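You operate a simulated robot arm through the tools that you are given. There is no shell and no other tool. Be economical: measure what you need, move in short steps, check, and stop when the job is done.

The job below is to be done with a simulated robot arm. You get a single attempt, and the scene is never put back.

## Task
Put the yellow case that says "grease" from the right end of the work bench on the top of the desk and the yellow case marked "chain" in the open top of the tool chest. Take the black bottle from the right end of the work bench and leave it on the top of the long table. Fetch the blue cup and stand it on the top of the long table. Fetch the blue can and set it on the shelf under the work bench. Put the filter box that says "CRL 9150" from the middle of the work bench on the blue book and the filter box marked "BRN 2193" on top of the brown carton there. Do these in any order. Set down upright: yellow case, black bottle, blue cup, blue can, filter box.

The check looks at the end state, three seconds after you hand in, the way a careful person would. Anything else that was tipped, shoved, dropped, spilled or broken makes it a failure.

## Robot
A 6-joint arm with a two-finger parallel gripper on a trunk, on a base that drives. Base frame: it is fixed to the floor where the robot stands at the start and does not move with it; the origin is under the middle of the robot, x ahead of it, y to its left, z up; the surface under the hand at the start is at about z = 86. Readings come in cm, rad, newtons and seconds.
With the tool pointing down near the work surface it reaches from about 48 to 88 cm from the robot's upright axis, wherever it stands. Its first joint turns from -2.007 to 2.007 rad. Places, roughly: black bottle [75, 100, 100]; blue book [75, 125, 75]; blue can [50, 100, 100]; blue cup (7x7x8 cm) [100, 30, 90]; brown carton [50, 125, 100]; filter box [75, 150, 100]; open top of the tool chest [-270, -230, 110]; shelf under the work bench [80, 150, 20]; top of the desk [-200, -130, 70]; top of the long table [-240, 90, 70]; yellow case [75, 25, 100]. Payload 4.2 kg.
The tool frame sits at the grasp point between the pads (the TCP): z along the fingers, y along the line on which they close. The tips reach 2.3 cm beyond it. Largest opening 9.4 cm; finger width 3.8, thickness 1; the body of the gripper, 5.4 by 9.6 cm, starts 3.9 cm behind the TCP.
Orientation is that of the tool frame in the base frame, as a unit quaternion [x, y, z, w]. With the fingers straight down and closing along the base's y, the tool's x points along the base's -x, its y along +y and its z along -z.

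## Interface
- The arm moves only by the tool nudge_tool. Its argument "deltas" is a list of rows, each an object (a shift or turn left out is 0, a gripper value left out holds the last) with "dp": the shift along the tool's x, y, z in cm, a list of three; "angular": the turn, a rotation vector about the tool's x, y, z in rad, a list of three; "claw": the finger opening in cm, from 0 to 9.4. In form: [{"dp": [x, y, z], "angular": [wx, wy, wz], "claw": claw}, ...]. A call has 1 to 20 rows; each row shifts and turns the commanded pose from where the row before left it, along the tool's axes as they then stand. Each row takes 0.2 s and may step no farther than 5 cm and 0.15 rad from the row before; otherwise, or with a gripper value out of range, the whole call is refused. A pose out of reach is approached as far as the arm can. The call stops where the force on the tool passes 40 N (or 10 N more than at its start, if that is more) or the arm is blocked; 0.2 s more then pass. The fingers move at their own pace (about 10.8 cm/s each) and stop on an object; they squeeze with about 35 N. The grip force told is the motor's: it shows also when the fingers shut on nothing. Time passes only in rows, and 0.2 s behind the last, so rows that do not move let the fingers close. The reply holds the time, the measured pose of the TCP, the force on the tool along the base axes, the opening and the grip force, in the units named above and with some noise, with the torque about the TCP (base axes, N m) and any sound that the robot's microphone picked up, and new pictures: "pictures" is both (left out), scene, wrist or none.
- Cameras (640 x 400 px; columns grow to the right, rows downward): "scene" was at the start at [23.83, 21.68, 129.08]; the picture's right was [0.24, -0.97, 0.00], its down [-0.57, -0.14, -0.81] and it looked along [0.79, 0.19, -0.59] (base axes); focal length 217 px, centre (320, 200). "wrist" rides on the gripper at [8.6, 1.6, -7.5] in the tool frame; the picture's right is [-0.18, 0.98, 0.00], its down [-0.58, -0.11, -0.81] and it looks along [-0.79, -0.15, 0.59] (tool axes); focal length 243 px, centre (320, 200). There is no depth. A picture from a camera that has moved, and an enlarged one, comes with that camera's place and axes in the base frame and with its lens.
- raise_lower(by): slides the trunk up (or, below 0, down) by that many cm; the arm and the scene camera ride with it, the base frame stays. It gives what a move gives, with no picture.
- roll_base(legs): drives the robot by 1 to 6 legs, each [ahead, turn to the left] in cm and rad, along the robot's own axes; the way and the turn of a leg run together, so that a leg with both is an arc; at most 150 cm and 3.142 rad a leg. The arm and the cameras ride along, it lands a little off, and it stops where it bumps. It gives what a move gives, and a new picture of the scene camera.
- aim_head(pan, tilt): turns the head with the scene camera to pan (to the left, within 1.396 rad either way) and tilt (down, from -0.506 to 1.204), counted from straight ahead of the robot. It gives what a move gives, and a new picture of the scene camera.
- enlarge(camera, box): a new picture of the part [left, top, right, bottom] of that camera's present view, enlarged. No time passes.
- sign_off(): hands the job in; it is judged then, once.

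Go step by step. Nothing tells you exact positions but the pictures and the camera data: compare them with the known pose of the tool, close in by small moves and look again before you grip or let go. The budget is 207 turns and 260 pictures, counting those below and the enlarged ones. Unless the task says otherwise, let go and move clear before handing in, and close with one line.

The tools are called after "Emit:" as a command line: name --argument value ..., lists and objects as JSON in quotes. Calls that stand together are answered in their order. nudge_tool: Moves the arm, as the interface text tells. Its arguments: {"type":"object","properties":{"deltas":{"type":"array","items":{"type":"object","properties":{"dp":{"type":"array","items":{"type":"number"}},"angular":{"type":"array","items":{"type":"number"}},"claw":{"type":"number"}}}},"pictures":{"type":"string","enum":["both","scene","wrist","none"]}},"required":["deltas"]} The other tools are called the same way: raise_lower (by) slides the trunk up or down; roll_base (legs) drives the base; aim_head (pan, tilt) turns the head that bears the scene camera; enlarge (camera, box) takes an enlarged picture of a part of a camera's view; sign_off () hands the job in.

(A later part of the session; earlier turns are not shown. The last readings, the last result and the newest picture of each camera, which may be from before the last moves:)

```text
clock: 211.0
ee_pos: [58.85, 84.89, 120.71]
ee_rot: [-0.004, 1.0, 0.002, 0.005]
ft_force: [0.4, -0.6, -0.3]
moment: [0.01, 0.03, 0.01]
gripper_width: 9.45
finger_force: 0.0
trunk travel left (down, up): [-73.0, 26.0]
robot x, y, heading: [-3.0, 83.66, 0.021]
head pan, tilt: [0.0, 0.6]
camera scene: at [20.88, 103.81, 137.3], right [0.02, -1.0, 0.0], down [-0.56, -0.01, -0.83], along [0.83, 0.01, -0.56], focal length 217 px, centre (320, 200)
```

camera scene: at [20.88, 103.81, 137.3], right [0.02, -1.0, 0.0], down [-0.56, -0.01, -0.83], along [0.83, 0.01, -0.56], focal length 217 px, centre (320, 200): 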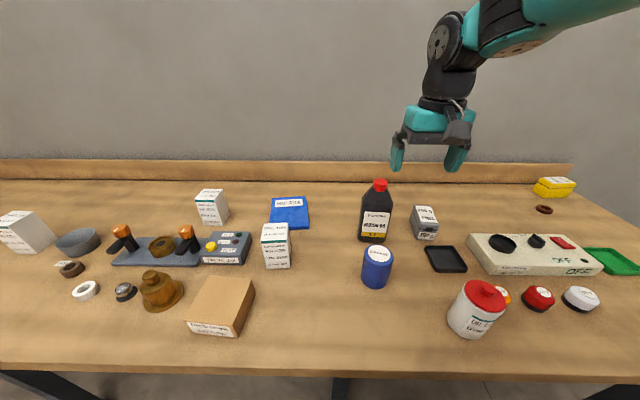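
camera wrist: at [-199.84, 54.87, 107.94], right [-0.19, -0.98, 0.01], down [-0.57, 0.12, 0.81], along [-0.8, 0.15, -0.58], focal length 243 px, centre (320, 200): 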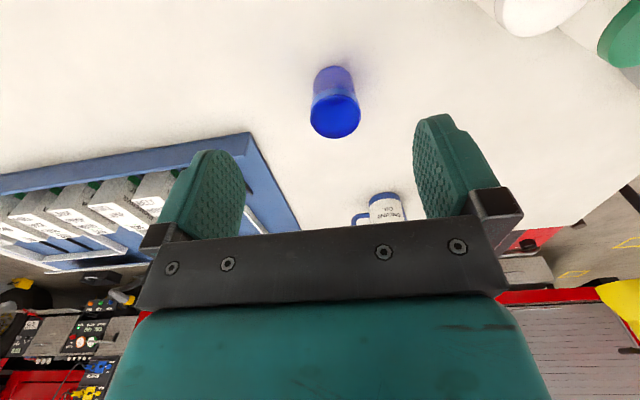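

Good overview. I'll enlarge the bottle and its neighbours for measuring.

Emit:
enlarge --camera "scene" --box '[300, 160, 460, 260]'

Emit:
enlarge --camera "scene" --box '[160, 170, 352, 290]'

```text
4.00 times, centred on (380, 210) of scene
camera zoom: at [20.88, 103.81, 137.3], right [0.02, -1.0, 0.0], down [-0.56, -0.01, -0.83], along [0.83, 0.01, -0.56], focal length 869 px, centre (80, 160)
```

zoom: 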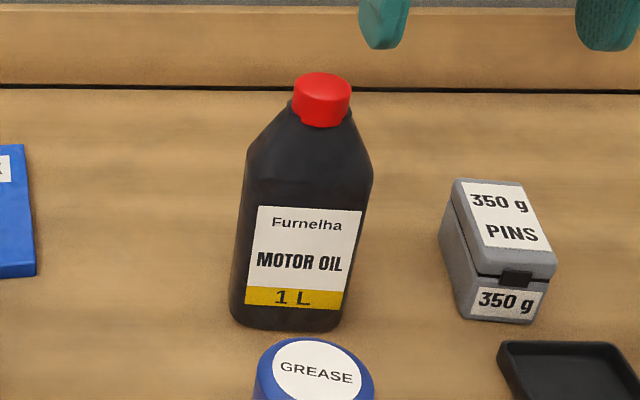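

```text
3.33 times, centred on (256, 230) of scene
camera zoom: at [20.88, 103.81, 137.3], right [0.02, -1.0, 0.0], down [-0.56, -0.01, -0.83], along [0.83, 0.01, -0.56], focal length 724 px, centre (533, 100)
```

zoom: 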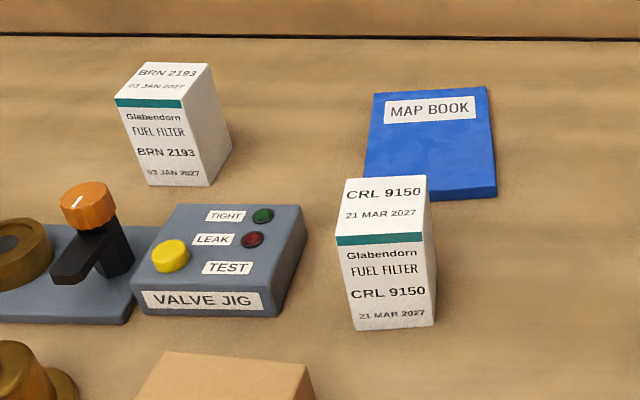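

The bottle's body is about 9 cm wide, too wide across, but the red cap (≈4 cm, z 102–106.5) at about (76.5, 87) can be gripped from above. I'll move over it.

Emit:
nudge_tool --deltas '[{"dp": [-4.4, 0.5, 0]}, {"dp": [-4.4, 0.5, 0]}, {"dp": [-4.4, 0.5, 0]}, {"dp": [-4.4, 0.5, 2], "claw": 8}, {"dp": [0, 0, 3]}]'

```text
clock: 212.2
ee_pos: [76.92, 87.12, 116.07]
ee_rot: [-0.004, 1.0, 0.002, 0.005]
ft_force: [0.6, -0.9, 0.3]
moment: [0.01, -0.02, -0.02]
gripper_width: 7.99
finger_force: 0.0
trunk travel left (down, up): [-73.0, 26.0]
robot x, y, heading: [-2.98, 84.0, 0.02]
head pan, tilt: [0.0, 0.6]
camera scene: at [20.86, 103.8, 137.31], right [0.02, -1.0, 0.0], down [-0.56, -0.01, -0.83], along [0.83, 0.01, -0.56], focal length 217 px, centre (320, 200)
camera wrist: at [68.05, 88.71, 123.26], right [0.18, 0.98, 0.01], down [0.57, -0.11, 0.81], along [0.8, -0.14, -0.58], focal length 243 px, centre (320, 200)
```

scene: 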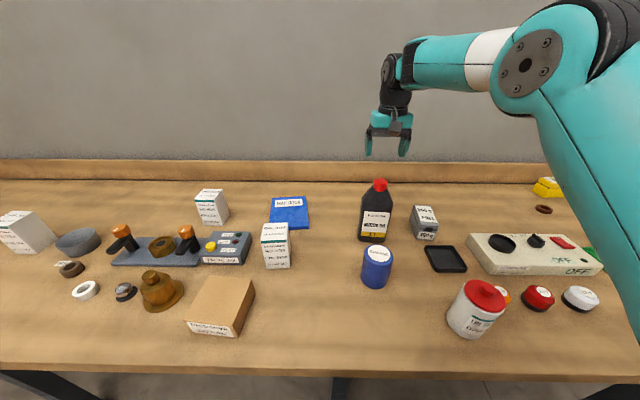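
wrist: 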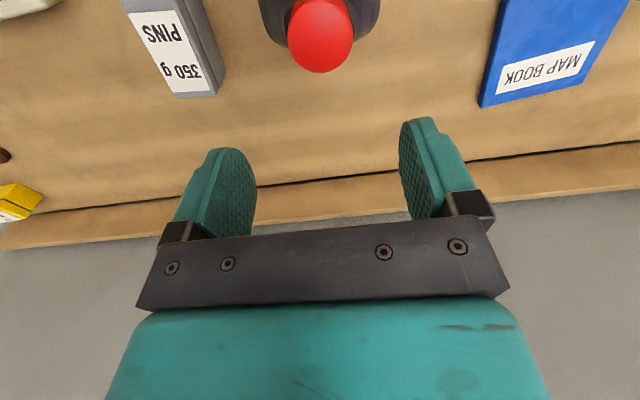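

Triangulation puts the cap top at about (74, 87.7, 108). I'll shift there and view again.

Emit:
nudge_tool --deltas '[{"dp": [2.4, 0.6, 0]}, {"dp": [0, 0, 2]}]'

Emit:
enlarge --camera "scene" --box '[320, 120, 448, 200]'

```text
clock: 212.8
ee_pos: [74.3, 87.76, 113.82]
ee_rot: [-0.003, 1.0, 0.001, 0.006]
ft_force: [-0.4, -0.8, -0.5]
moment: [-0.01, 0.02, -0.01]
gripper_width: 7.99
finger_force: 0.0
trunk travel left (down, up): [-73.0, 26.0]
robot x, y, heading: [-2.81, 83.8, 0.016]
head pan, tilt: [0.0, 0.6]
camera scene: at [20.88, 103.8, 137.3], right [0.02, -1.0, 0.0], down [-0.56, -0.01, -0.83], along [0.82, 0.01, -0.56], focal length 217 px, centre (320, 200)
camera wrist: at [65.57, 89.38, 121.02], right [0.18, 0.98, 0.01], down [0.57, -0.11, 0.81], along [0.8, -0.14, -0.58], focal length 243 px, centre (320, 200)
```

scene: 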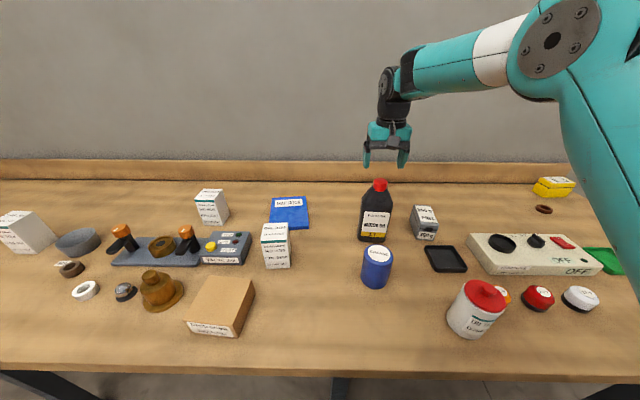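
wrist: 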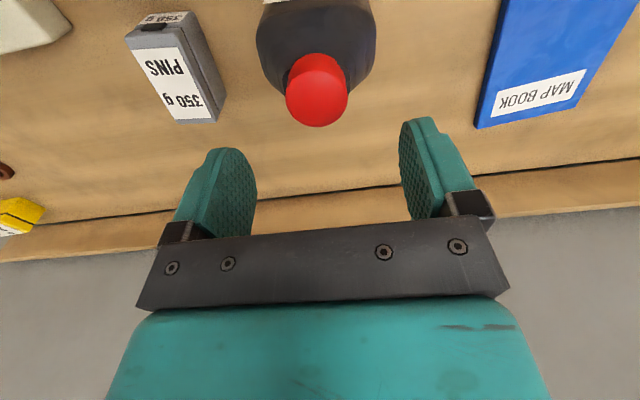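

```text
5.00 times, centred on (384, 160) of scene
camera zoom: at [20.88, 103.8, 137.3], right [0.02, -1.0, 0.0], down [-0.56, -0.01, -0.83], along [0.82, 0.01, -0.56], focal length 1086 px, centre (0, 400)
```

zoom: 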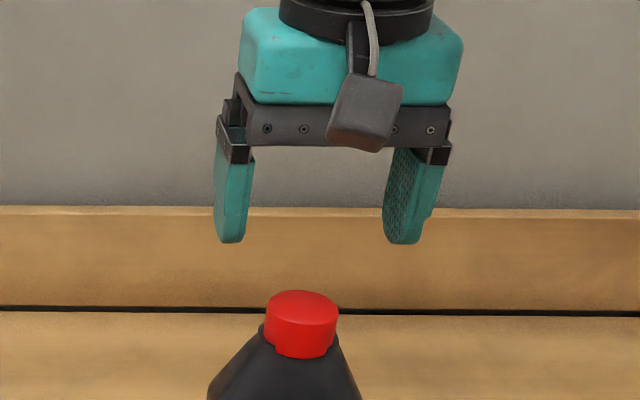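

The cap is under the fingers within a few millimetres. I'll nudge 0.25 cm left, descend to TCP z≈106 and close.

Emit:
nudge_tool --deltas '[{"dp": [0.2, 0.25, 2.5]}, {"dp": [0, 0, 2.5]}, {"dp": [0, 0, 1.5]}, {"dp": [0, 0, 1.2]}]'

Emit:
enlarge --camera "scene" --box '[320, 140, 448, 220]'

```text
clock: 213.8
ee_pos: [73.97, 88.07, 106.02]
ee_rot: [-0.004, 1.0, 0.002, 0.006]
ft_force: [-1.3, 0.3, 0.8]
moment: [-0.02, -0.07, 0.01]
gripper_width: 7.98
finger_force: 0.1
trunk travel left (down, up): [-73.0, 26.0]
robot x, y, heading: [-3.1, 83.73, 0.02]
head pan, tilt: [0.0, 0.6]
camera scene: at [20.87, 103.8, 137.3], right [0.02, -1.0, 0.0], down [-0.56, -0.01, -0.83], along [0.82, 0.01, -0.56], focal length 217 px, centre (320, 200)
camera wrist: at [65.25, 89.56, 113.25], right [0.18, 0.98, 0.01], down [0.57, -0.11, 0.81], along [0.8, -0.14, -0.58], focal length 243 px, centre (320, 200)
```

scene: 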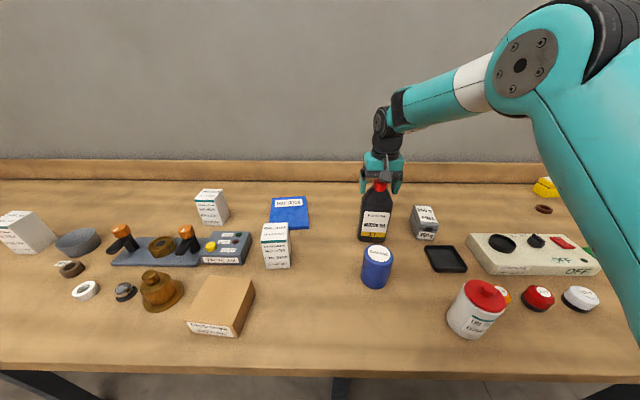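
wrist: 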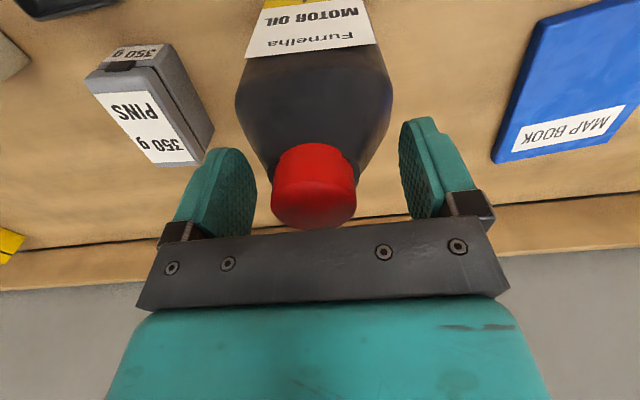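

```text
5.00 times, centred on (384, 180) of scene
camera zoom: at [20.87, 103.8, 137.3], right [0.02, -1.0, 0.0], down [-0.56, -0.01, -0.83], along [0.82, 0.01, -0.56], focal length 1086 px, centre (0, 300)
```

zoom: 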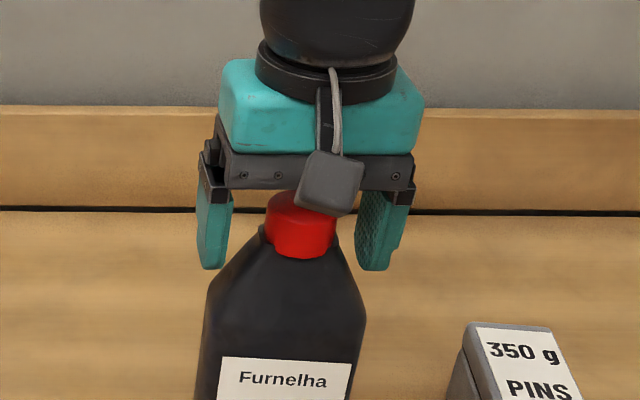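

The cap sits between the fingers. I'll shift 0.6 cm forward and close gently.

Emit:
nudge_tool --deltas '[{"dp": [-0.6, -0.1, 0]}, {"claw": 2.5}, {"claw": 2.5}, {"claw": 2.5}, {"claw": 2.5}]' --pictures "wrist"

```text
clock: 215.0
ee_pos: [74.68, 87.7, 106.26]
ee_rot: [-0.003, 1.0, 0.003, 0.009]
ft_force: [4.8, -1.0, 28.0]
moment: [-0.22, -0.08, -0.31]
gripper_width: 5.23
finger_force: 35.2
trunk travel left (down, up): [-73.0, 26.0]
robot x, y, heading: [-2.61, 84.16, 0.02]
head pan, tilt: [0.0, 0.6]
camera wrist: at [65.91, 89.36, 113.47], right [0.18, 0.98, 0.01], down [0.57, -0.11, 0.82], along [0.8, -0.14, -0.58], focal length 243 px, centre (320, 200)
```

wrist: 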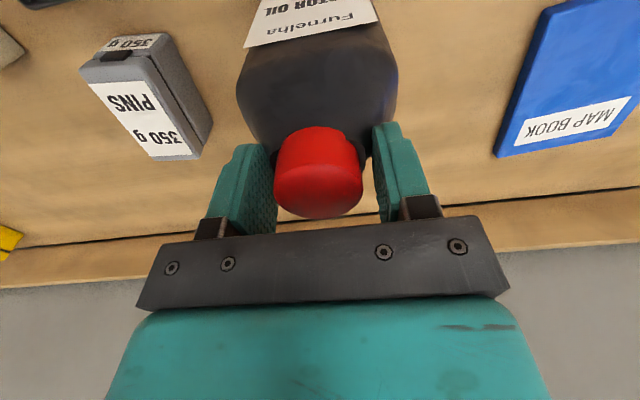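

The fingertips are wedging on the shoulder below the cap. I'll reopen, rise 1.2 cm, and grip again.

Emit:
nudge_tool --deltas '[{"claw": 7}, {"claw": 7}, {"dp": [0, 0, -1.3]}, {"claw": 2.5}, {"claw": 2.5}, {"claw": 2.5}, {"claw": 2.5}]' --pictures "wrist"

```text
clock: 216.6
ee_pos: [74.52, 87.6, 107.46]
ee_rot: [-0.003, 1.0, 0.001, 0.006]
ft_force: [-0.8, 0.2, 0.4]
moment: [-0.06, 0.0, -0.01]
gripper_width: 3.87
finger_force: 35.0
trunk travel left (down, up): [-73.0, 26.0]
robot x, y, heading: [-3.12, 83.6, 0.015]
head pan, tilt: [0.0, 0.6]
camera wrist: at [65.75, 89.29, 114.62], right [0.18, 0.98, 0.01], down [0.57, -0.11, 0.81], along [0.8, -0.14, -0.58], focal length 243 px, centre (320, 200)
```

wrist: 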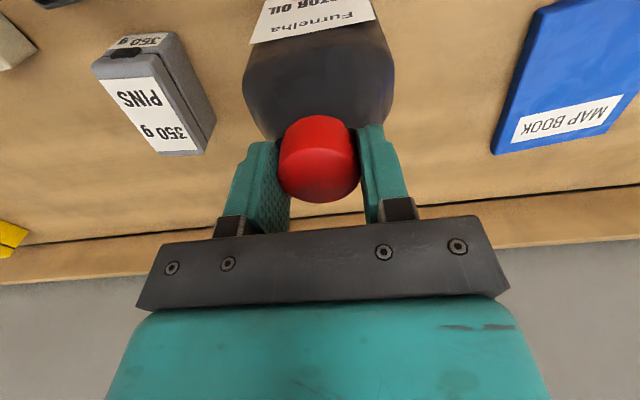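

Now gripping the cap at 3.9 cm with no load. Test lift.

Emit:
nudge_tool --deltas '[{"dp": [0, 0, -1.5]}, {"dp": [0, 0, -1.5]}, {"dp": [0, 0, -1.5]}, {"dp": [0, 0, 0]}]' --pictures "both"

```text
clock: 217.6
ee_pos: [74.61, 87.69, 111.96]
ee_rot: [-0.003, 1.0, 0.002, 0.006]
ft_force: [-0.3, 0.8, -9.9]
moment: [-0.04, -0.03, -0.01]
gripper_width: 3.86
finger_force: 35.4
trunk travel left (down, up): [-73.0, 26.0]
robot x, y, heading: [-3.16, 83.68, 0.02]
head pan, tilt: [0.0, 0.6]
camera scene: at [20.93, 103.8, 137.29], right [0.02, -1.0, 0.0], down [-0.57, -0.01, -0.82], along [0.82, 0.01, -0.57], focal length 217 px, centre (320, 200)
camera wrist: at [65.77, 89.36, 119.15], right [0.18, 0.98, 0.01], down [0.57, -0.11, 0.81], along [0.8, -0.14, -0.58], focal length 243 px, centre (320, 200)
```

scene: 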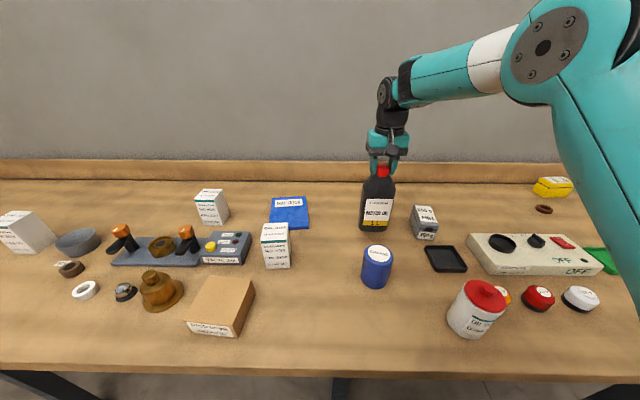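
wrist: 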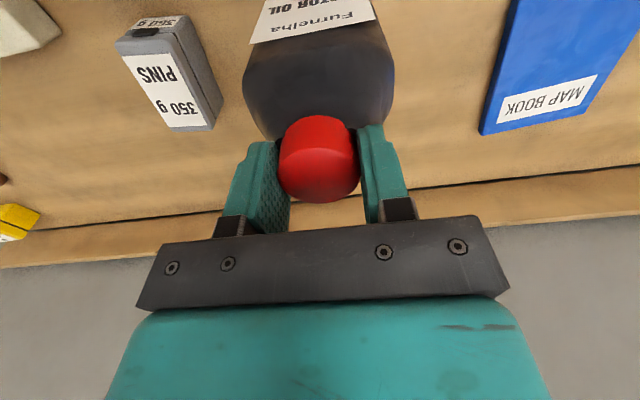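

Bottle lifted and hanging straight. I'll raise it well above the blue can, then retract.

Emit:
nudge_tool --deltas '[{"dp": [0, 0, -3.5]}, {"dp": [0, 0, -3.5]}, {"dp": [0, 0, -3.5]}, {"dp": [0, 0, -3.5]}, {"dp": [0, 0, -2]}, {"dp": [3, 0, 0]}, {"dp": [4, 0, 0]}, {"dp": [4, 0, 0]}, {"dp": [4, 0, 0]}, {"dp": [2, 0, 0]}, {"dp": [0, 0, 0]}]' --pictures "scene"

```text
clock: 220.0
ee_pos: [57.55, 87.68, 127.93]
ee_rot: [-0.003, 1.0, 0.002, 0.005]
ft_force: [-0.7, -0.4, -9.4]
moment: [0.01, -0.02, 0.02]
gripper_width: 3.85
finger_force: 35.2
trunk travel left (down, up): [-73.0, 26.0]
robot x, y, heading: [-2.52, 83.87, 0.014]
head pan, tilt: [0.0, 0.6]
camera scene: at [20.91, 103.8, 137.29], right [0.02, -1.0, 0.0], down [-0.57, -0.01, -0.82], along [0.82, 0.01, -0.57], focal length 217 px, centre (320, 200)
```

scene: 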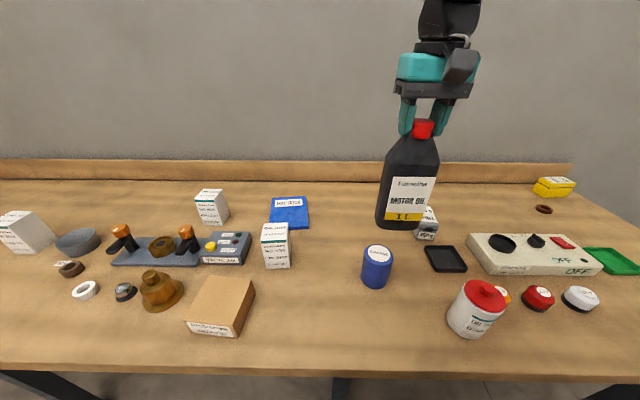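

Now back off, turn around, and approach the long table at y≈88.

Emit:
roll_base --legs '[[-60, 0], [0, 3.07], [60, 0]]'

Emit:
aim_head --pan -0.1 --tilt 0.65

```text
clock: 233.5
ee_pos: [-183.11, 89.55, 127.97]
ee_rot: [0.999, -0.045, -0.005, 0.001]
ft_force: [-0.3, 0.0, -9.2]
moment: [0.01, -0.04, -0.04]
gripper_width: 3.86
finger_force: 35.2
trunk travel left (down, up): [-73.0, 26.0]
robot x, y, heading: [-122.48, 87.6, 3.06]
head pan, tilt: [0.0, 0.6]
camera scene: at [-147.81, 70.27, 137.29], right [0.08, 1.0, 0.0], down [0.56, -0.04, -0.82], along [-0.82, 0.07, -0.57], focal length 217 px, centre (320, 200)
```

scene: 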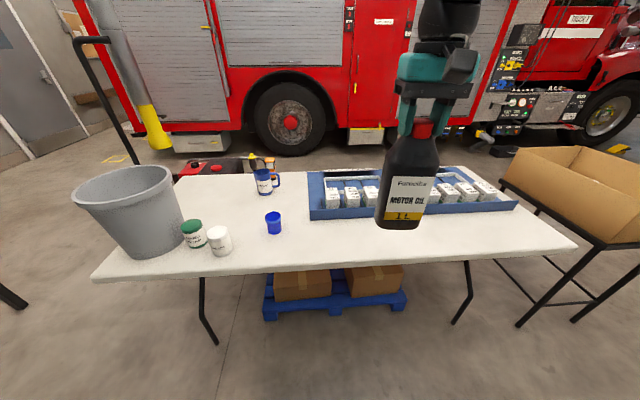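

```text
clock: 234.2
ee_pos: [-183.09, 89.59, 127.97]
ee_rot: [0.999, -0.044, -0.005, 0.002]
ft_force: [-0.6, -0.1, -9.0]
moment: [-0.02, 0.01, -0.01]
gripper_width: 3.85
finger_force: 35.2
trunk travel left (down, up): [-73.0, 26.0]
robot x, y, heading: [-122.51, 87.45, 3.059]
head pan, tilt: [-0.099, 0.649]
camera scene: at [-147.54, 71.11, 136.87], right [0.18, 0.98, 0.0], down [0.6, -0.11, -0.8], along [-0.78, 0.14, -0.6], focal length 217 px, centre (320, 200)
```

scene: 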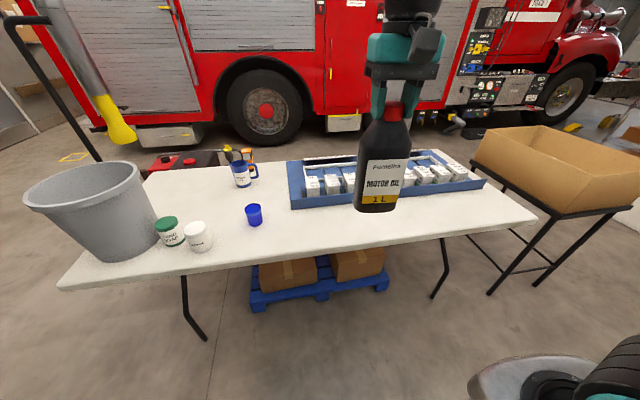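

I'll drive 18 cm nearer, lower the trunk 22 cm, and reach to x≈-210.

Emit:
roll_base --legs '[[18, 0]]'

Emit:
raise_lower --by -20

Emit:
nudge_tool --deltas '[{"dp": [-3.5, 0, 0]}, {"dp": [-3, 0, 0]}, {"dp": [-3, 0, 0]}, {"dp": [0, 0, 3]}, {"dp": [0, 0, 2]}]'

```text
clock: 235.7
ee_pos: [-201.24, 91.21, 127.83]
ee_rot: [0.999, -0.046, -0.006, 0.002]
ft_force: [-0.3, -0.9, -9.1]
moment: [0.03, 0.03, 0.02]
gripper_width: 3.83
finger_force: 35.4
trunk travel left (down, up): [-73.0, 26.0]
robot x, y, heading: [-140.46, 89.17, 3.059]
head pan, tilt: [-0.099, 0.649]
camera scene: at [-165.77, 72.66, 136.87], right [0.18, 0.98, 0.0], down [0.59, -0.11, -0.8], along [-0.78, 0.14, -0.6], focal length 217 px, centre (320, 200)
```

scene: 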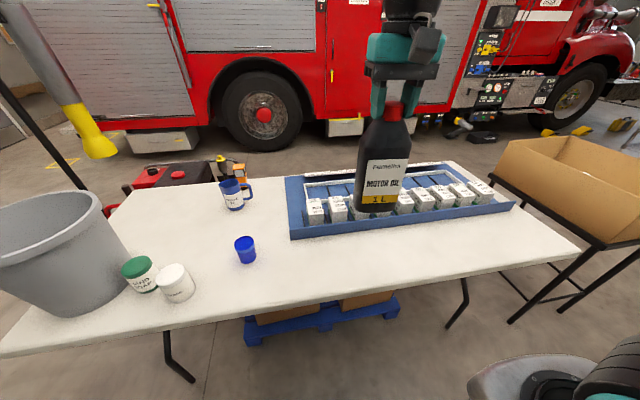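

```text
clock: 237.8
ee_pos: [-201.26, 91.23, 107.96]
ee_rot: [0.999, -0.046, -0.005, 0.002]
ft_force: [0.2, -0.1, -9.2]
moment: [-0.03, -0.01, -0.03]
gripper_width: 3.9
finger_force: 35.2
trunk travel left (down, up): [-53.0, 46.0]
robot x, y, heading: [-140.61, 89.48, 3.06]
head pan, tilt: [-0.099, 0.649]
```

```text
clock: 239.1
ee_pos: [-210.98, 92.21, 103.2]
ee_rot: [0.999, -0.046, -0.006, 0.001]
ft_force: [0.3, 0.5, -8.2]
moment: [0.03, -0.01, -0.02]
gripper_width: 3.86
finger_force: 34.8
trunk travel left (down, up): [-53.0, 46.0]
robot x, y, heading: [-140.54, 89.02, 3.064]
head pan, tilt: [-0.099, 0.649]
camera scene: at [-165.76, 72.66, 116.87], right [0.18, 0.98, 0.0], down [0.59, -0.11, -0.8], along [-0.78, 0.14, -0.6], focal length 217 px, centre (320, 200)
camera wrist: at [-202.42, 89.9, 110.35], right [-0.27, -0.96, 0.01], down [-0.56, 0.16, 0.81], along [-0.78, 0.22, -0.58], focal length 243 px, centre (320, 200)
```

scene: 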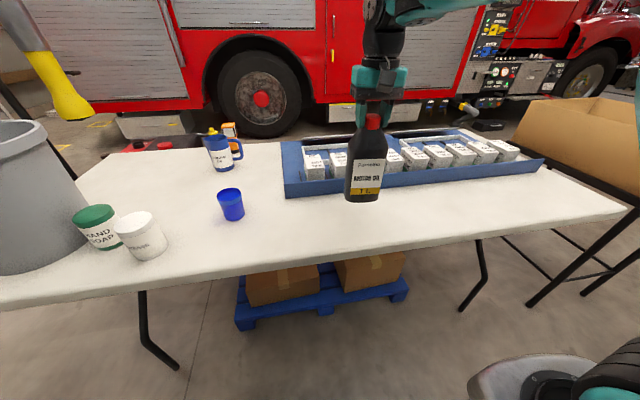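
wrist: 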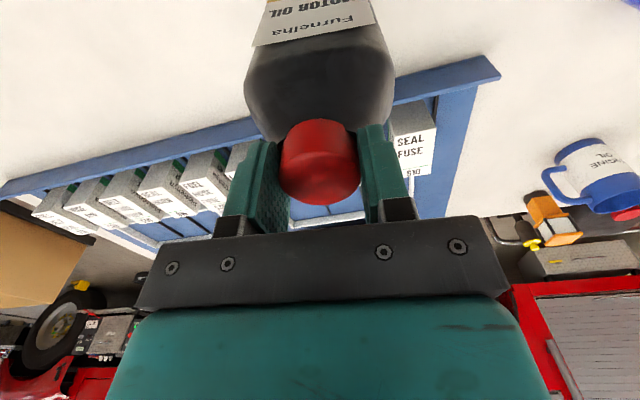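

Bottle is above a clear strip between the tray and the table edge. Lowering carefully.

Emit:
nudge_tool --deltas '[{"dp": [0, 0, 2]}, {"dp": [0, 0, 2]}, {"dp": [0, 0, 2]}, {"dp": [0, 0, 0.8]}, {"dp": [0, 0, 0.3]}, {"dp": [0, 0, 0.3]}, {"dp": [0, 0, 0]}]' --pictures "none"

Emit:
nudge_tool --deltas '[{"dp": [0, 0, 0.3]}, {"dp": [0, 0, 0]}]' --pictures "none"

```text
clock: 240.7
ee_pos: [-210.8, 91.95, 95.76]
ee_rot: [0.999, -0.046, -0.005, 0.002]
ft_force: [-0.5, 0.6, -9.1]
moment: [0.02, -0.02, -0.03]
gripper_width: 3.87
finger_force: 35.4
trunk travel left (down, up): [-53.0, 46.0]
robot x, y, heading: [-140.7, 89.51, 3.059]
head pan, tilt: [-0.099, 0.649]
```

```text
clock: 241.2
ee_pos: [-210.89, 92.06, 95.39]
ee_rot: [0.999, -0.047, -0.006, 0.001]
ft_force: [3.0, 0.3, 5.8]
moment: [0.7, -0.94, -0.16]
gripper_width: 3.88
finger_force: 35.0
trunk travel left (down, up): [-53.0, 46.0]
robot x, y, heading: [-140.82, 89.28, 3.058]
head pan, tilt: [-0.099, 0.649]
```

Contact made. I'll release and rise straight up.

Emit:
nudge_tool --deltas '[{"dp": [0, 0, 0]}, {"claw": 5}, {"claw": 7.5}, {"claw": 7.5}, {"dp": [0, 0, -2]}, {"dp": [0, 0, -3]}, {"dp": [0, 0, -4]}, {"dp": [0, 0, -4]}, {"dp": [4, 0, -2]}, {"dp": [4, 0, -2]}]' --pictures "both"

```text
clock: 243.4
ee_pos: [-202.61, 91.45, 112.21]
ee_rot: [0.999, -0.046, -0.005, 0.002]
ft_force: [-0.4, 0.2, 0.2]
moment: [0.01, -0.03, 0.0]
gripper_width: 7.51
finger_force: 0.0
trunk travel left (down, up): [-53.0, 46.0]
robot x, y, heading: [-140.62, 88.82, 3.057]
head pan, tilt: [-0.099, 0.649]
camera scene: at [-165.79, 72.65, 116.86], right [0.18, 0.98, 0.0], down [0.59, -0.11, -0.8], along [-0.78, 0.14, -0.6], focal length 217 px, centre (320, 200)
camera wrist: at [-194.05, 89.15, 119.38], right [-0.27, -0.96, 0.01], down [-0.56, 0.16, 0.81], along [-0.78, 0.22, -0.58], focal length 243 px, centre (320, 200)
```

scene: 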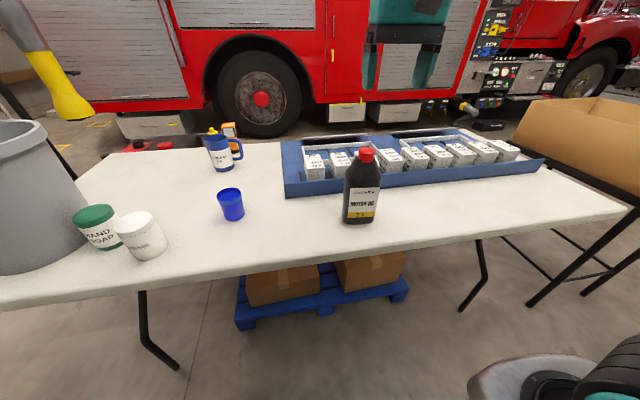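
wrist: 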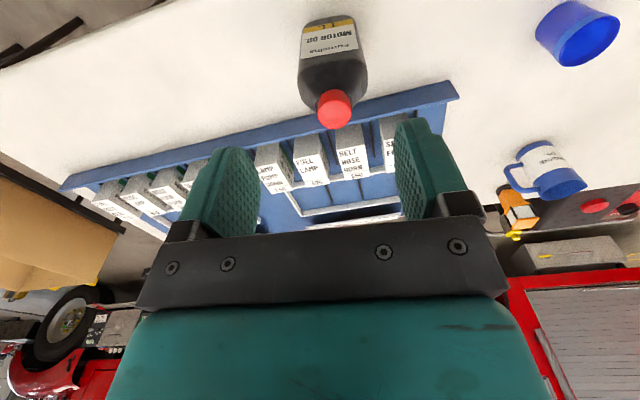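

Bottle stands on the long table. Next is the CRL 9150 box (≈(65, 116.6), 7×7×10.7 cm); I return to the bench at y≈117.

Emit:
raise_lower --by 12

Emit:
roll_base --legs '[[-60, 0], [0, -2.378], [53, 0], [0, -0.67], [37, 0]]'

Emit:
aim_head --pan 0 --tilt 0.7

```text
clock: 244.9
ee_pos: [-202.53, 91.42, 124.12]
ee_rot: [0.999, -0.046, -0.005, 0.001]
ft_force: [-0.4, -0.7, -0.5]
moment: [0.0, 0.0, 0.04]
gripper_width: 7.49
finger_force: 0.2
trunk travel left (down, up): [-65.0, 34.0]
robot x, y, heading: [-140.28, 89.36, 3.059]
head pan, tilt: [-0.099, 0.649]
```

```text
clock: 260.7
ee_pos: [62.97, 102.13, 124.22]
ee_rot: [0.067, 0.998, 0.002, 0.004]
ft_force: [-0.6, 0.1, -0.2]
moment: [-0.02, 0.02, 0.01]
gripper_width: 7.48
finger_force: 0.1
trunk travel left (down, up): [-65.0, 34.0]
robot x, y, heading: [1.14, 107.04, -0.125]
head pan, tilt: [-0.099, 0.649]
camera scene: at [27.11, 122.63, 128.87], right [-0.22, -0.98, 0.0], down [-0.59, 0.13, -0.8], along [0.78, -0.18, -0.6], focal length 217 px, centre (320, 200)
```

scene: 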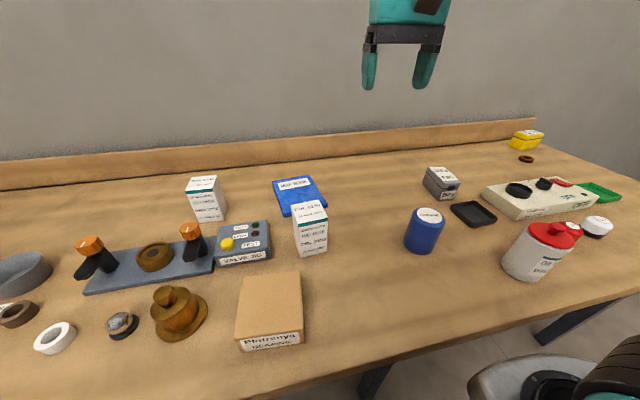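

```text
clock: 261.4
ee_pos: [62.98, 102.05, 124.25]
ee_rot: [0.067, 0.998, 0.001, 0.005]
ft_force: [-0.2, 0.4, -0.1]
moment: [0.03, 0.01, -0.01]
gripper_width: 7.52
finger_force: 0.1
trunk travel left (down, up): [-65.0, 34.0]
robot x, y, heading: [1.05, 106.95, -0.123]
head pan, tilt: [0.0, 0.7]
camera scene: at [27.08, 123.5, 128.44], right [-0.12, -0.99, 0.0], down [-0.64, 0.08, -0.77], along [0.76, -0.1, -0.64], focal length 217 px, centre (320, 200)
```

scene: 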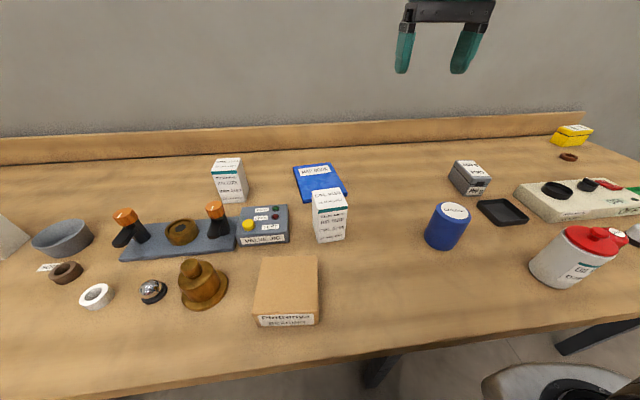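

I'm close enough from here. I'll turn the tool to match the box, open fully, and move above CRL 9150.

Emit:
nudge_tool --deltas '[{"angular": [0, 0, -0.117], "claw": 9.4}, {"angular": [0, 0, -0.117]}, {"dp": [-0.9, 3.6, 2]}, {"dp": [-0.9, 3.6, 2]}, {"dp": [-0.9, 3.6, 3]}, {"dp": [-0.9, 3.4, 3]}, {"dp": [0, 0, 2]}]'

Emit:
enlarge --camera "scene" --box '[200, 140, 392, 260]'

```text
clock: 262.9
ee_pos: [65.35, 116.69, 112.29]
ee_rot: [-0.049, 0.999, 0.001, 0.006]
ft_force: [0.5, -1.1, 0.4]
moment: [0.03, -0.02, 0.02]
gripper_width: 9.39
finger_force: 0.0
trunk travel left (down, up): [-65.0, 34.0]
robot x, y, heading: [0.89, 107.3, -0.121]
head pan, tilt: [0.0, 0.7]
camera scene: at [27.06, 123.5, 128.44], right [-0.12, -0.99, 0.0], down [-0.64, 0.08, -0.77], along [0.76, -0.09, -0.64], focal length 217 px, centre (320, 200)
camera wrist: at [56.37, 117.48, 119.44], right [0.09, 1.0, 0.0], down [0.58, -0.05, 0.81], along [0.81, -0.07, -0.58], focal length 243 px, centre (320, 200)
```

scene: 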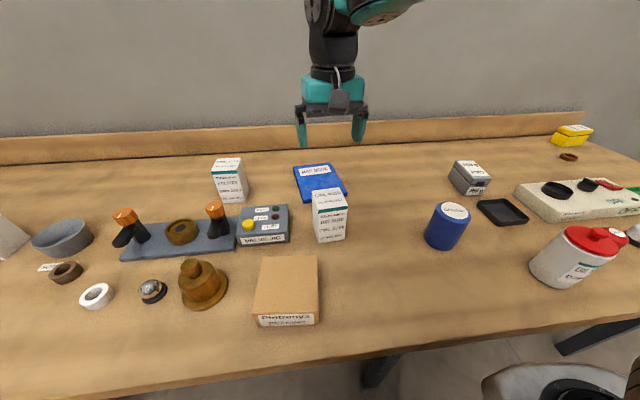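
wrist: 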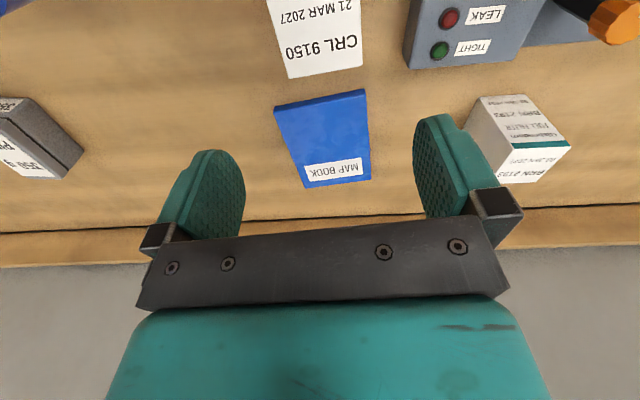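

```text
3.33 times, centred on (296, 200) of scene
camera zoom: at [27.06, 123.5, 128.44], right [-0.12, -0.99, 0.0], down [-0.64, 0.08, -0.77], along [0.76, -0.09, -0.64], focal length 724 px, centre (400, 200)
```

zoom: 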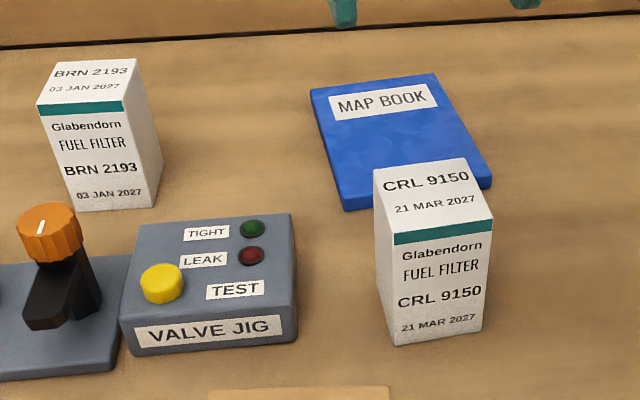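

Box centre is (64.5, 117.0). I'll correct slightly, descend and grip near the top.

Emit:
nudge_tool --deltas '[{"dp": [0.7, 0.4, 4]}, {"dp": [0, 0, 4]}, {"dp": [0, 0, 3]}]' --pictures "wrist"

```text
clock: 263.8
ee_pos: [64.44, 117.04, 101.27]
ee_rot: [-0.049, 0.999, 0.001, 0.006]
ft_force: [-0.3, 1.0, 0.5]
moment: [-0.02, 0.01, 0.01]
gripper_width: 9.42
finger_force: 0.0
trunk travel left (down, up): [-65.0, 34.0]
robot x, y, heading: [1.13, 106.7, -0.122]
head pan, tilt: [0.0, 0.7]
camera wrist: at [55.59, 117.92, 108.45], right [0.09, 1.0, 0.0], down [0.58, -0.05, 0.81], along [0.81, -0.07, -0.58], focal length 243 px, centre (320, 200)
```

wrist: 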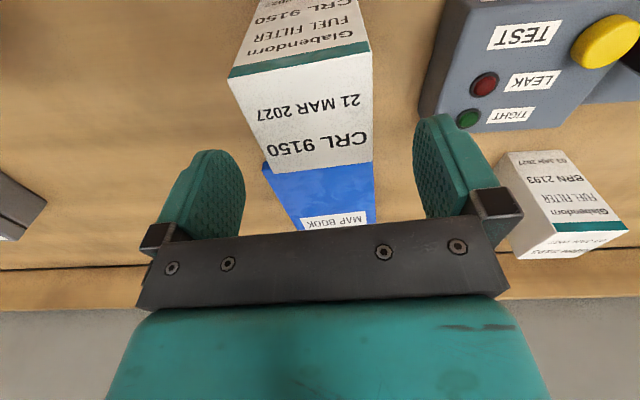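

Emit:
nudge_tool --deltas '[{"dp": [0, 0, 3.5]}, {"dp": [0, 0, 3.3]}, {"claw": 5}, {"claw": 5}, {"claw": 5}, {"dp": [0, 0, -1]}, {"dp": [0, 0, -3]}, {"dp": [0, 0, -4]}, {"dp": [0, 0, 0]}]'

```text
clock: 265.8
ee_pos: [64.55, 117.1, 102.44]
ee_rot: [-0.049, 0.999, 0.001, 0.005]
ft_force: [0.5, -0.6, -3.9]
moment: [-0.01, -0.03, 0.01]
gripper_width: 6.8
finger_force: 34.9
trunk travel left (down, up): [-65.0, 34.0]
robot x, y, heading: [1.0, 106.6, -0.123]
head pan, tilt: [0.0, 0.7]
camera scene: at [27.1, 123.51, 128.43], right [-0.12, -0.99, 0.0], down [-0.64, 0.08, -0.76], along [0.76, -0.09, -0.64], focal length 217 px, centre (320, 200)
camera wrist: at [55.67, 118.02, 109.71], right [0.09, 1.0, 0.0], down [0.58, -0.05, 0.81], along [0.81, -0.07, -0.58], focal length 243 px, centre (320, 200)
```

scene: 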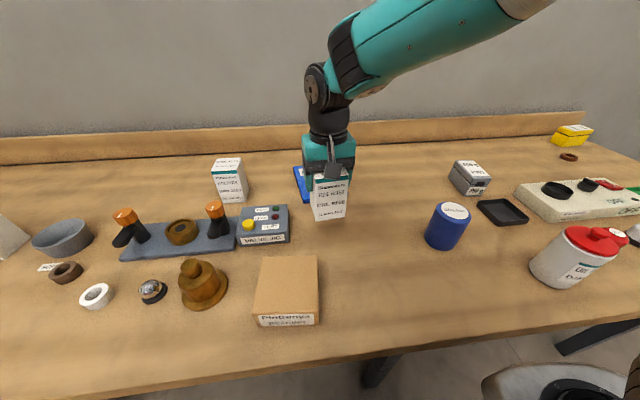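
wrist: 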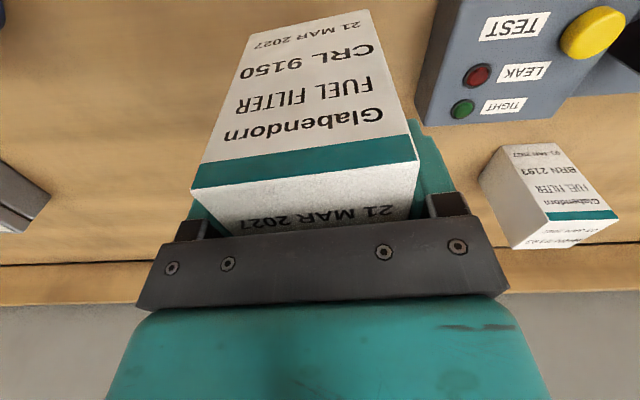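

CRL is lifted. The book centre is ≈(86, 116.5); I'll carry the box to (84.5, 116.5).

Emit:
nudge_tool --deltas '[{"dp": [-4, -0.5, 0]}, {"dp": [-4, -0.5, 0]}, {"dp": [-4, -0.5, 0]}, {"dp": [-4, -0.5, 0]}, {"dp": [-3.9, -0.5, 0]}, {"dp": [0, 0, 2.5]}, {"dp": [0, 0, 0]}]'

Emit:
enlarge --camera "scene" --box '[240, 120, 400, 220]'

```text
clock: 267.4
ee_pos: [83.65, 116.23, 100.13]
ee_rot: [-0.05, 0.999, 0.001, 0.004]
ft_force: [-0.9, 0.3, -3.6]
moment: [0.03, 0.02, 0.04]
gripper_width: 6.78
finger_force: 34.8
out of reach, approached as far as the arm can: row 5
trunk travel left (down, up): [-65.0, 34.0]
robot x, y, heading: [0.93, 106.96, -0.121]
head pan, tilt: [0.0, 0.7]
camera scene: at [27.09, 123.5, 128.43], right [-0.12, -0.99, 0.0], down [-0.64, 0.08, -0.76], along [0.76, -0.09, -0.64], focal length 217 px, centre (320, 200)
camera wrist: at [74.74, 117.05, 107.46], right [0.09, 1.0, 0.0], down [0.58, -0.05, 0.81], along [0.81, -0.07, -0.58], focal length 243 px, centre (320, 200)
```

scene: 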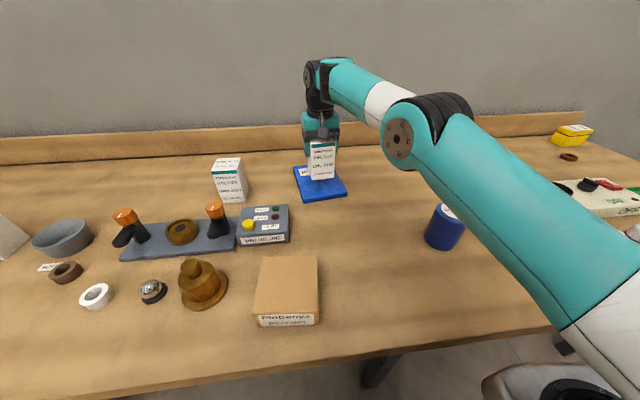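
wrist: 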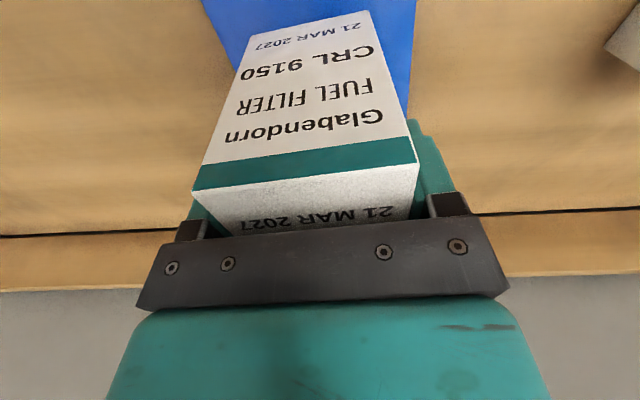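

```text
4.00 times, centred on (320, 170) of scene
camera zoom: at [27.09, 123.5, 128.43], right [-0.12, -0.99, 0.0], down [-0.64, 0.08, -0.76], along [0.76, -0.09, -0.64], focal length 869 px, centre (320, 320)
```

zoom: 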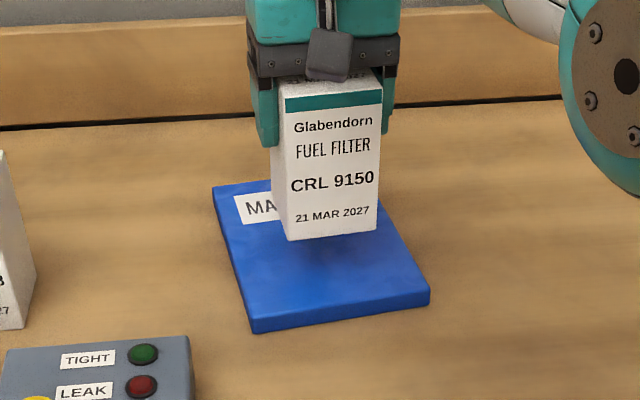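

The box is over the book. Lowering gently to contact.

Emit:
nudge_tool --deltas '[{"dp": [0.5, 0, 1.5]}, {"dp": [0, 0, 1]}, {"dp": [0, 0, 0.5]}, {"dp": [0, 0, 0.3]}, {"dp": [0, 0, 0]}]' --pictures "none"

Emit:
nudge_tool --deltas '[{"dp": [0, 0, 0.3]}, {"dp": [0, 0, 0.3]}, {"dp": [0, 0, 0]}]' --pictures "none"

```text
clock: 268.6
ee_pos: [83.41, 116.26, 96.81]
ee_rot: [-0.05, 0.999, 0.001, 0.005]
ft_force: [0.3, -0.8, -4.2]
moment: [0.0, -0.02, 0.01]
gripper_width: 6.77
finger_force: 34.9
trunk travel left (down, up): [-65.0, 34.0]
robot x, y, heading: [0.89, 106.75, -0.128]
head pan, tilt: [0.0, 0.7]
```

```text
clock: 269.4
ee_pos: [83.41, 116.27, 96.38]
ee_rot: [-0.05, 0.999, 0.001, 0.007]
ft_force: [-0.2, -2.7, 5.3]
moment: [-0.48, 0.29, 0.08]
gripper_width: 6.79
finger_force: 34.9
trunk travel left (down, up): [-65.0, 34.0]
robot x, y, heading: [0.87, 106.71, -0.128]
head pan, tilt: [0.0, 0.7]
```

Contact with the book. Releasing and rising.

Emit:
nudge_tool --deltas '[{"dp": [0, 0, 0.1]}, {"claw": 9.4}, {"claw": 9.4}, {"claw": 9.4}, {"dp": [0, 0, -3]}, {"dp": [0, 0, -4]}, {"dp": [0, 0, -4]}, {"dp": [4, 0, -4]}, {"dp": [4.5, 0, 0]}, {"dp": [4.5, 0, 0]}]'

```text
refused: row 8 steps farther than a row can; nothing moved
```

Emit:
nudge_tool --deltas '[{"dp": [0, 0, 0.1]}, {"claw": 9.4}, {"claw": 9.4}, {"claw": 9.4}, {"dp": [0, 0, -3]}, {"dp": [0, 0, -4]}, {"dp": [0, 0, -4]}, {"dp": [0, 0, -4]}, {"dp": [3, 0, -2]}]'

Emit:
enlarge --camera "scene" --box '[200, 120, 392, 240]'

```text
clock: 271.4
ee_pos: [78.25, 115.4, 111.15]
ee_rot: [-0.051, 0.999, 0.002, 0.005]
ft_force: [0.8, 0.6, -1.7]
moment: [0.03, 0.02, 0.01]
gripper_width: 9.36
finger_force: 0.1
out of reach, approached as far as the arm can: row 7, 8
trunk travel left (down, up): [-65.0, 34.0]
robot x, y, heading: [1.09, 106.89, -0.121]
head pan, tilt: [0.0, 0.7]
camera scene: at [27.14, 123.5, 128.42], right [-0.12, -0.99, 0.0], down [-0.64, 0.08, -0.76], along [0.76, -0.09, -0.64], focal length 217 px, centre (320, 200)
camera wrist: at [69.42, 116.29, 118.43], right [0.09, 1.0, 0.0], down [0.58, -0.05, 0.81], along [0.81, -0.07, -0.58], focal length 243 px, centre (320, 200)
```

scene: 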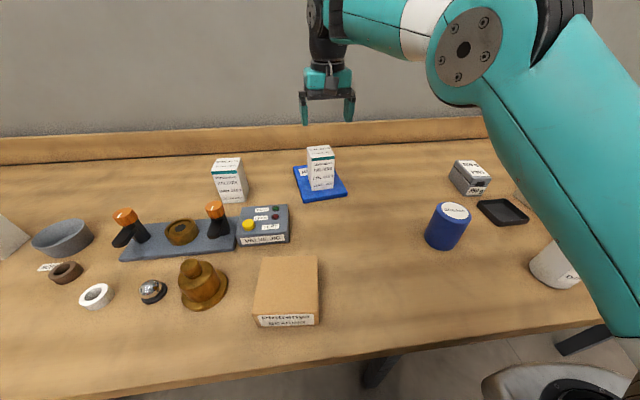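
wrist: 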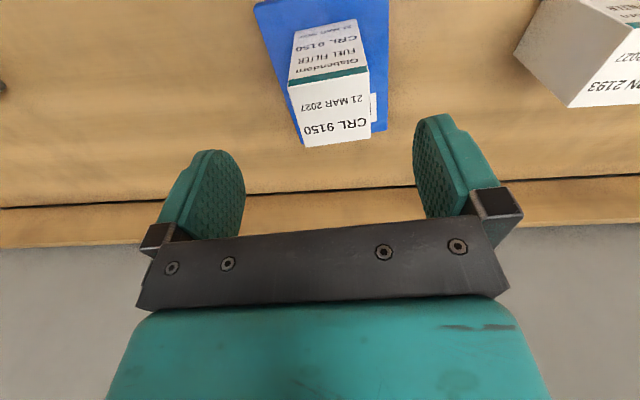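

```text
3.33 times, centred on (296, 180) of scene
camera zoom: at [27.14, 123.5, 128.42], right [-0.12, -0.99, 0.0], down [-0.64, 0.08, -0.76], along [0.76, -0.09, -0.64], focal length 724 px, centre (400, 267)
```

zoom: 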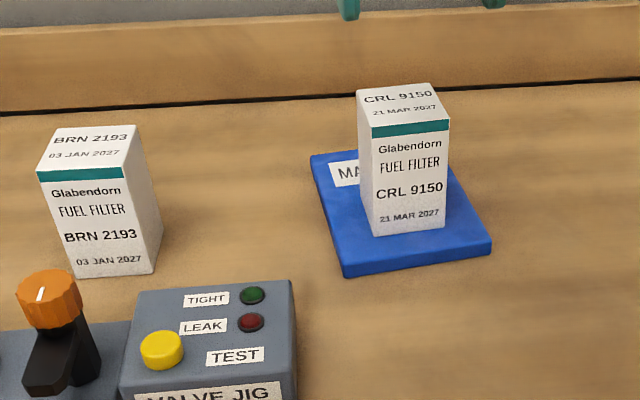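

CRL 9150 stands on the book. For BRN 2193 at ≈(83.6, 143.4) I need to stand near y=130, so I retract and reposition.

Emit:
nudge_tool --deltas '[{"dp": [4.5, 0, -1.5]}, {"dp": [4.5, 0, -1.5]}, {"dp": [4.5, 0, 0]}, {"dp": [4.5, 0, 0]}]' --pictures "none"

Emit:
roll_base --legs '[[-50, 0], [0, 1.12], [21, 0], [0, -1.0], [36, 0]]'

Emit:
aim_head --pan 0 --tilt 0.7

```text
clock: 272.4
ee_pos: [60.52, 114.0, 114.38]
ee_rot: [-0.05, 0.999, 0.001, 0.005]
ft_force: [0.5, 0.2, -0.6]
moment: [-0.01, 0.02, 0.01]
gripper_width: 9.39
finger_force: 0.1
trunk travel left (down, up): [-65.0, 34.0]
robot x, y, heading: [1.23, 106.92, -0.125]
head pan, tilt: [0.0, 0.7]
```

```text
clock: 283.7
ee_pos: [57.3, 141.06, 114.41]
ee_rot: [-0.086, 0.996, 0.001, 0.006]
ft_force: [0.1, 1.4, 0.2]
moment: [-0.01, -0.02, -0.01]
gripper_width: 9.41
finger_force: 0.0
trunk travel left (down, up): [-65.0, 34.0]
robot x, y, heading: [-1.28, 129.74, -0.048]
head pan, tilt: [0.0, 0.7]
camera scene: at [23.23, 148.16, 128.44], right [-0.05, -1.0, 0.0], down [-0.64, 0.03, -0.76], along [0.76, -0.04, -0.64], focal length 217 px, centre (320, 200)
```

scene: 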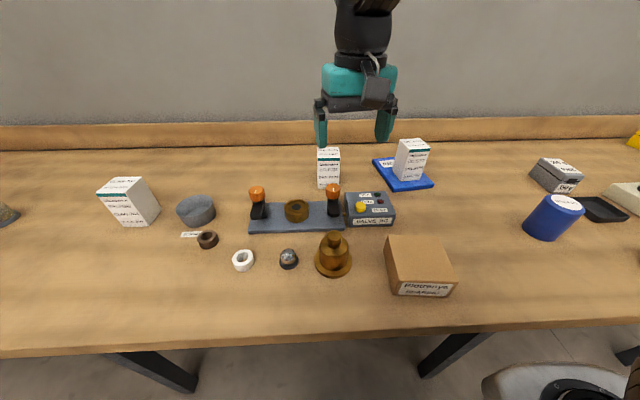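

```text
clock: 284.3
ee_pos: [57.33, 141.13, 114.46]
ee_rot: [-0.087, 0.996, 0.002, 0.006]
ft_force: [-0.3, -0.8, 0.2]
moment: [0.03, 0.03, -0.04]
gripper_width: 9.41
finger_force: 0.0
trunk travel left (down, up): [-65.0, 34.0]
robot x, y, heading: [-1.25, 130.08, -0.048]
head pan, tilt: [0.0, 0.7]
camera scene: at [23.22, 148.16, 128.44], right [-0.05, -1.0, 0.0], down [-0.64, 0.03, -0.76], along [0.76, -0.04, -0.64], focal length 217 px, centre (320, 200)
```

scene: 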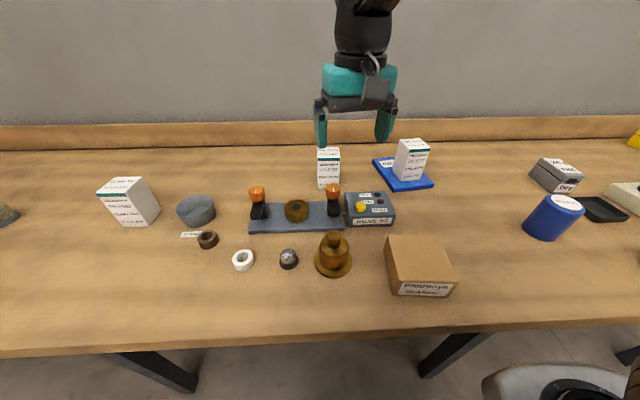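

I'll raise the trunk 15 cm for better reach, move 3 cm nearer, and position above BRN 2193.

Emit:
raise_lower --by 15

Emit:
roll_base --legs '[[3, 0]]'

Emit:
nudge_tool --deltas '[{"angular": [0, 0, 0.144]}, {"dp": [-4.6, 0.4, 0]}, {"dp": [-4.6, 0.4, 2]}, {"dp": [-4.6, 0.3, 2]}, {"dp": [-4.6, 0.3, 2]}, {"dp": [-4.6, 0.3, 2]}, {"dp": [0, 0, 4]}]'

```text
clock: 286.1
ee_pos: [57.39, 140.97, 129.46]
ee_rot: [-0.085, 0.996, 0.001, 0.005]
ft_force: [0.1, 0.0, -0.1]
moment: [0.0, -0.01, -0.03]
gripper_width: 9.39
finger_force: 0.1
trunk travel left (down, up): [-80.0, 19.0]
robot x, y, heading: [-1.79, 130.04, -0.05]
head pan, tilt: [0.0, 0.7]
```

```text
clock: 286.9
ee_pos: [60.33, 140.86, 129.33]
ee_rot: [-0.086, 0.996, 0.001, 0.006]
ft_force: [0.4, 0.5, 0.3]
moment: [-0.02, 0.0, 0.0]
gripper_width: 9.39
finger_force: 0.1
trunk travel left (down, up): [-80.0, 19.0]
robot x, y, heading: [1.82, 129.76, -0.048]
head pan, tilt: [0.0, 0.7]
camera scene: at [26.31, 148.0, 143.44], right [-0.05, -1.0, 0.0], down [-0.64, 0.03, -0.76], along [0.76, -0.04, -0.64], focal length 217 px, centre (320, 200)
```

scene: 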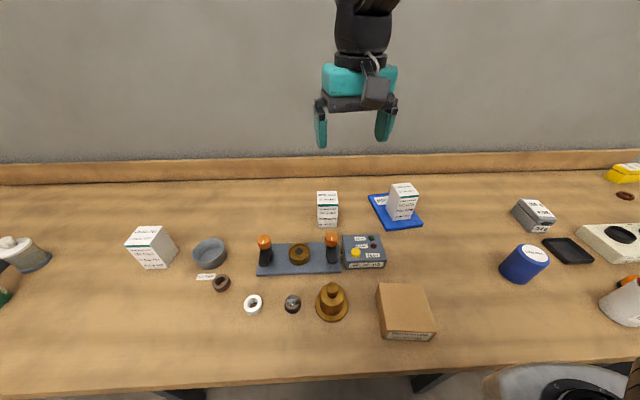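

```text
refused: row 3 steps farther than a row can; nothing moved
```

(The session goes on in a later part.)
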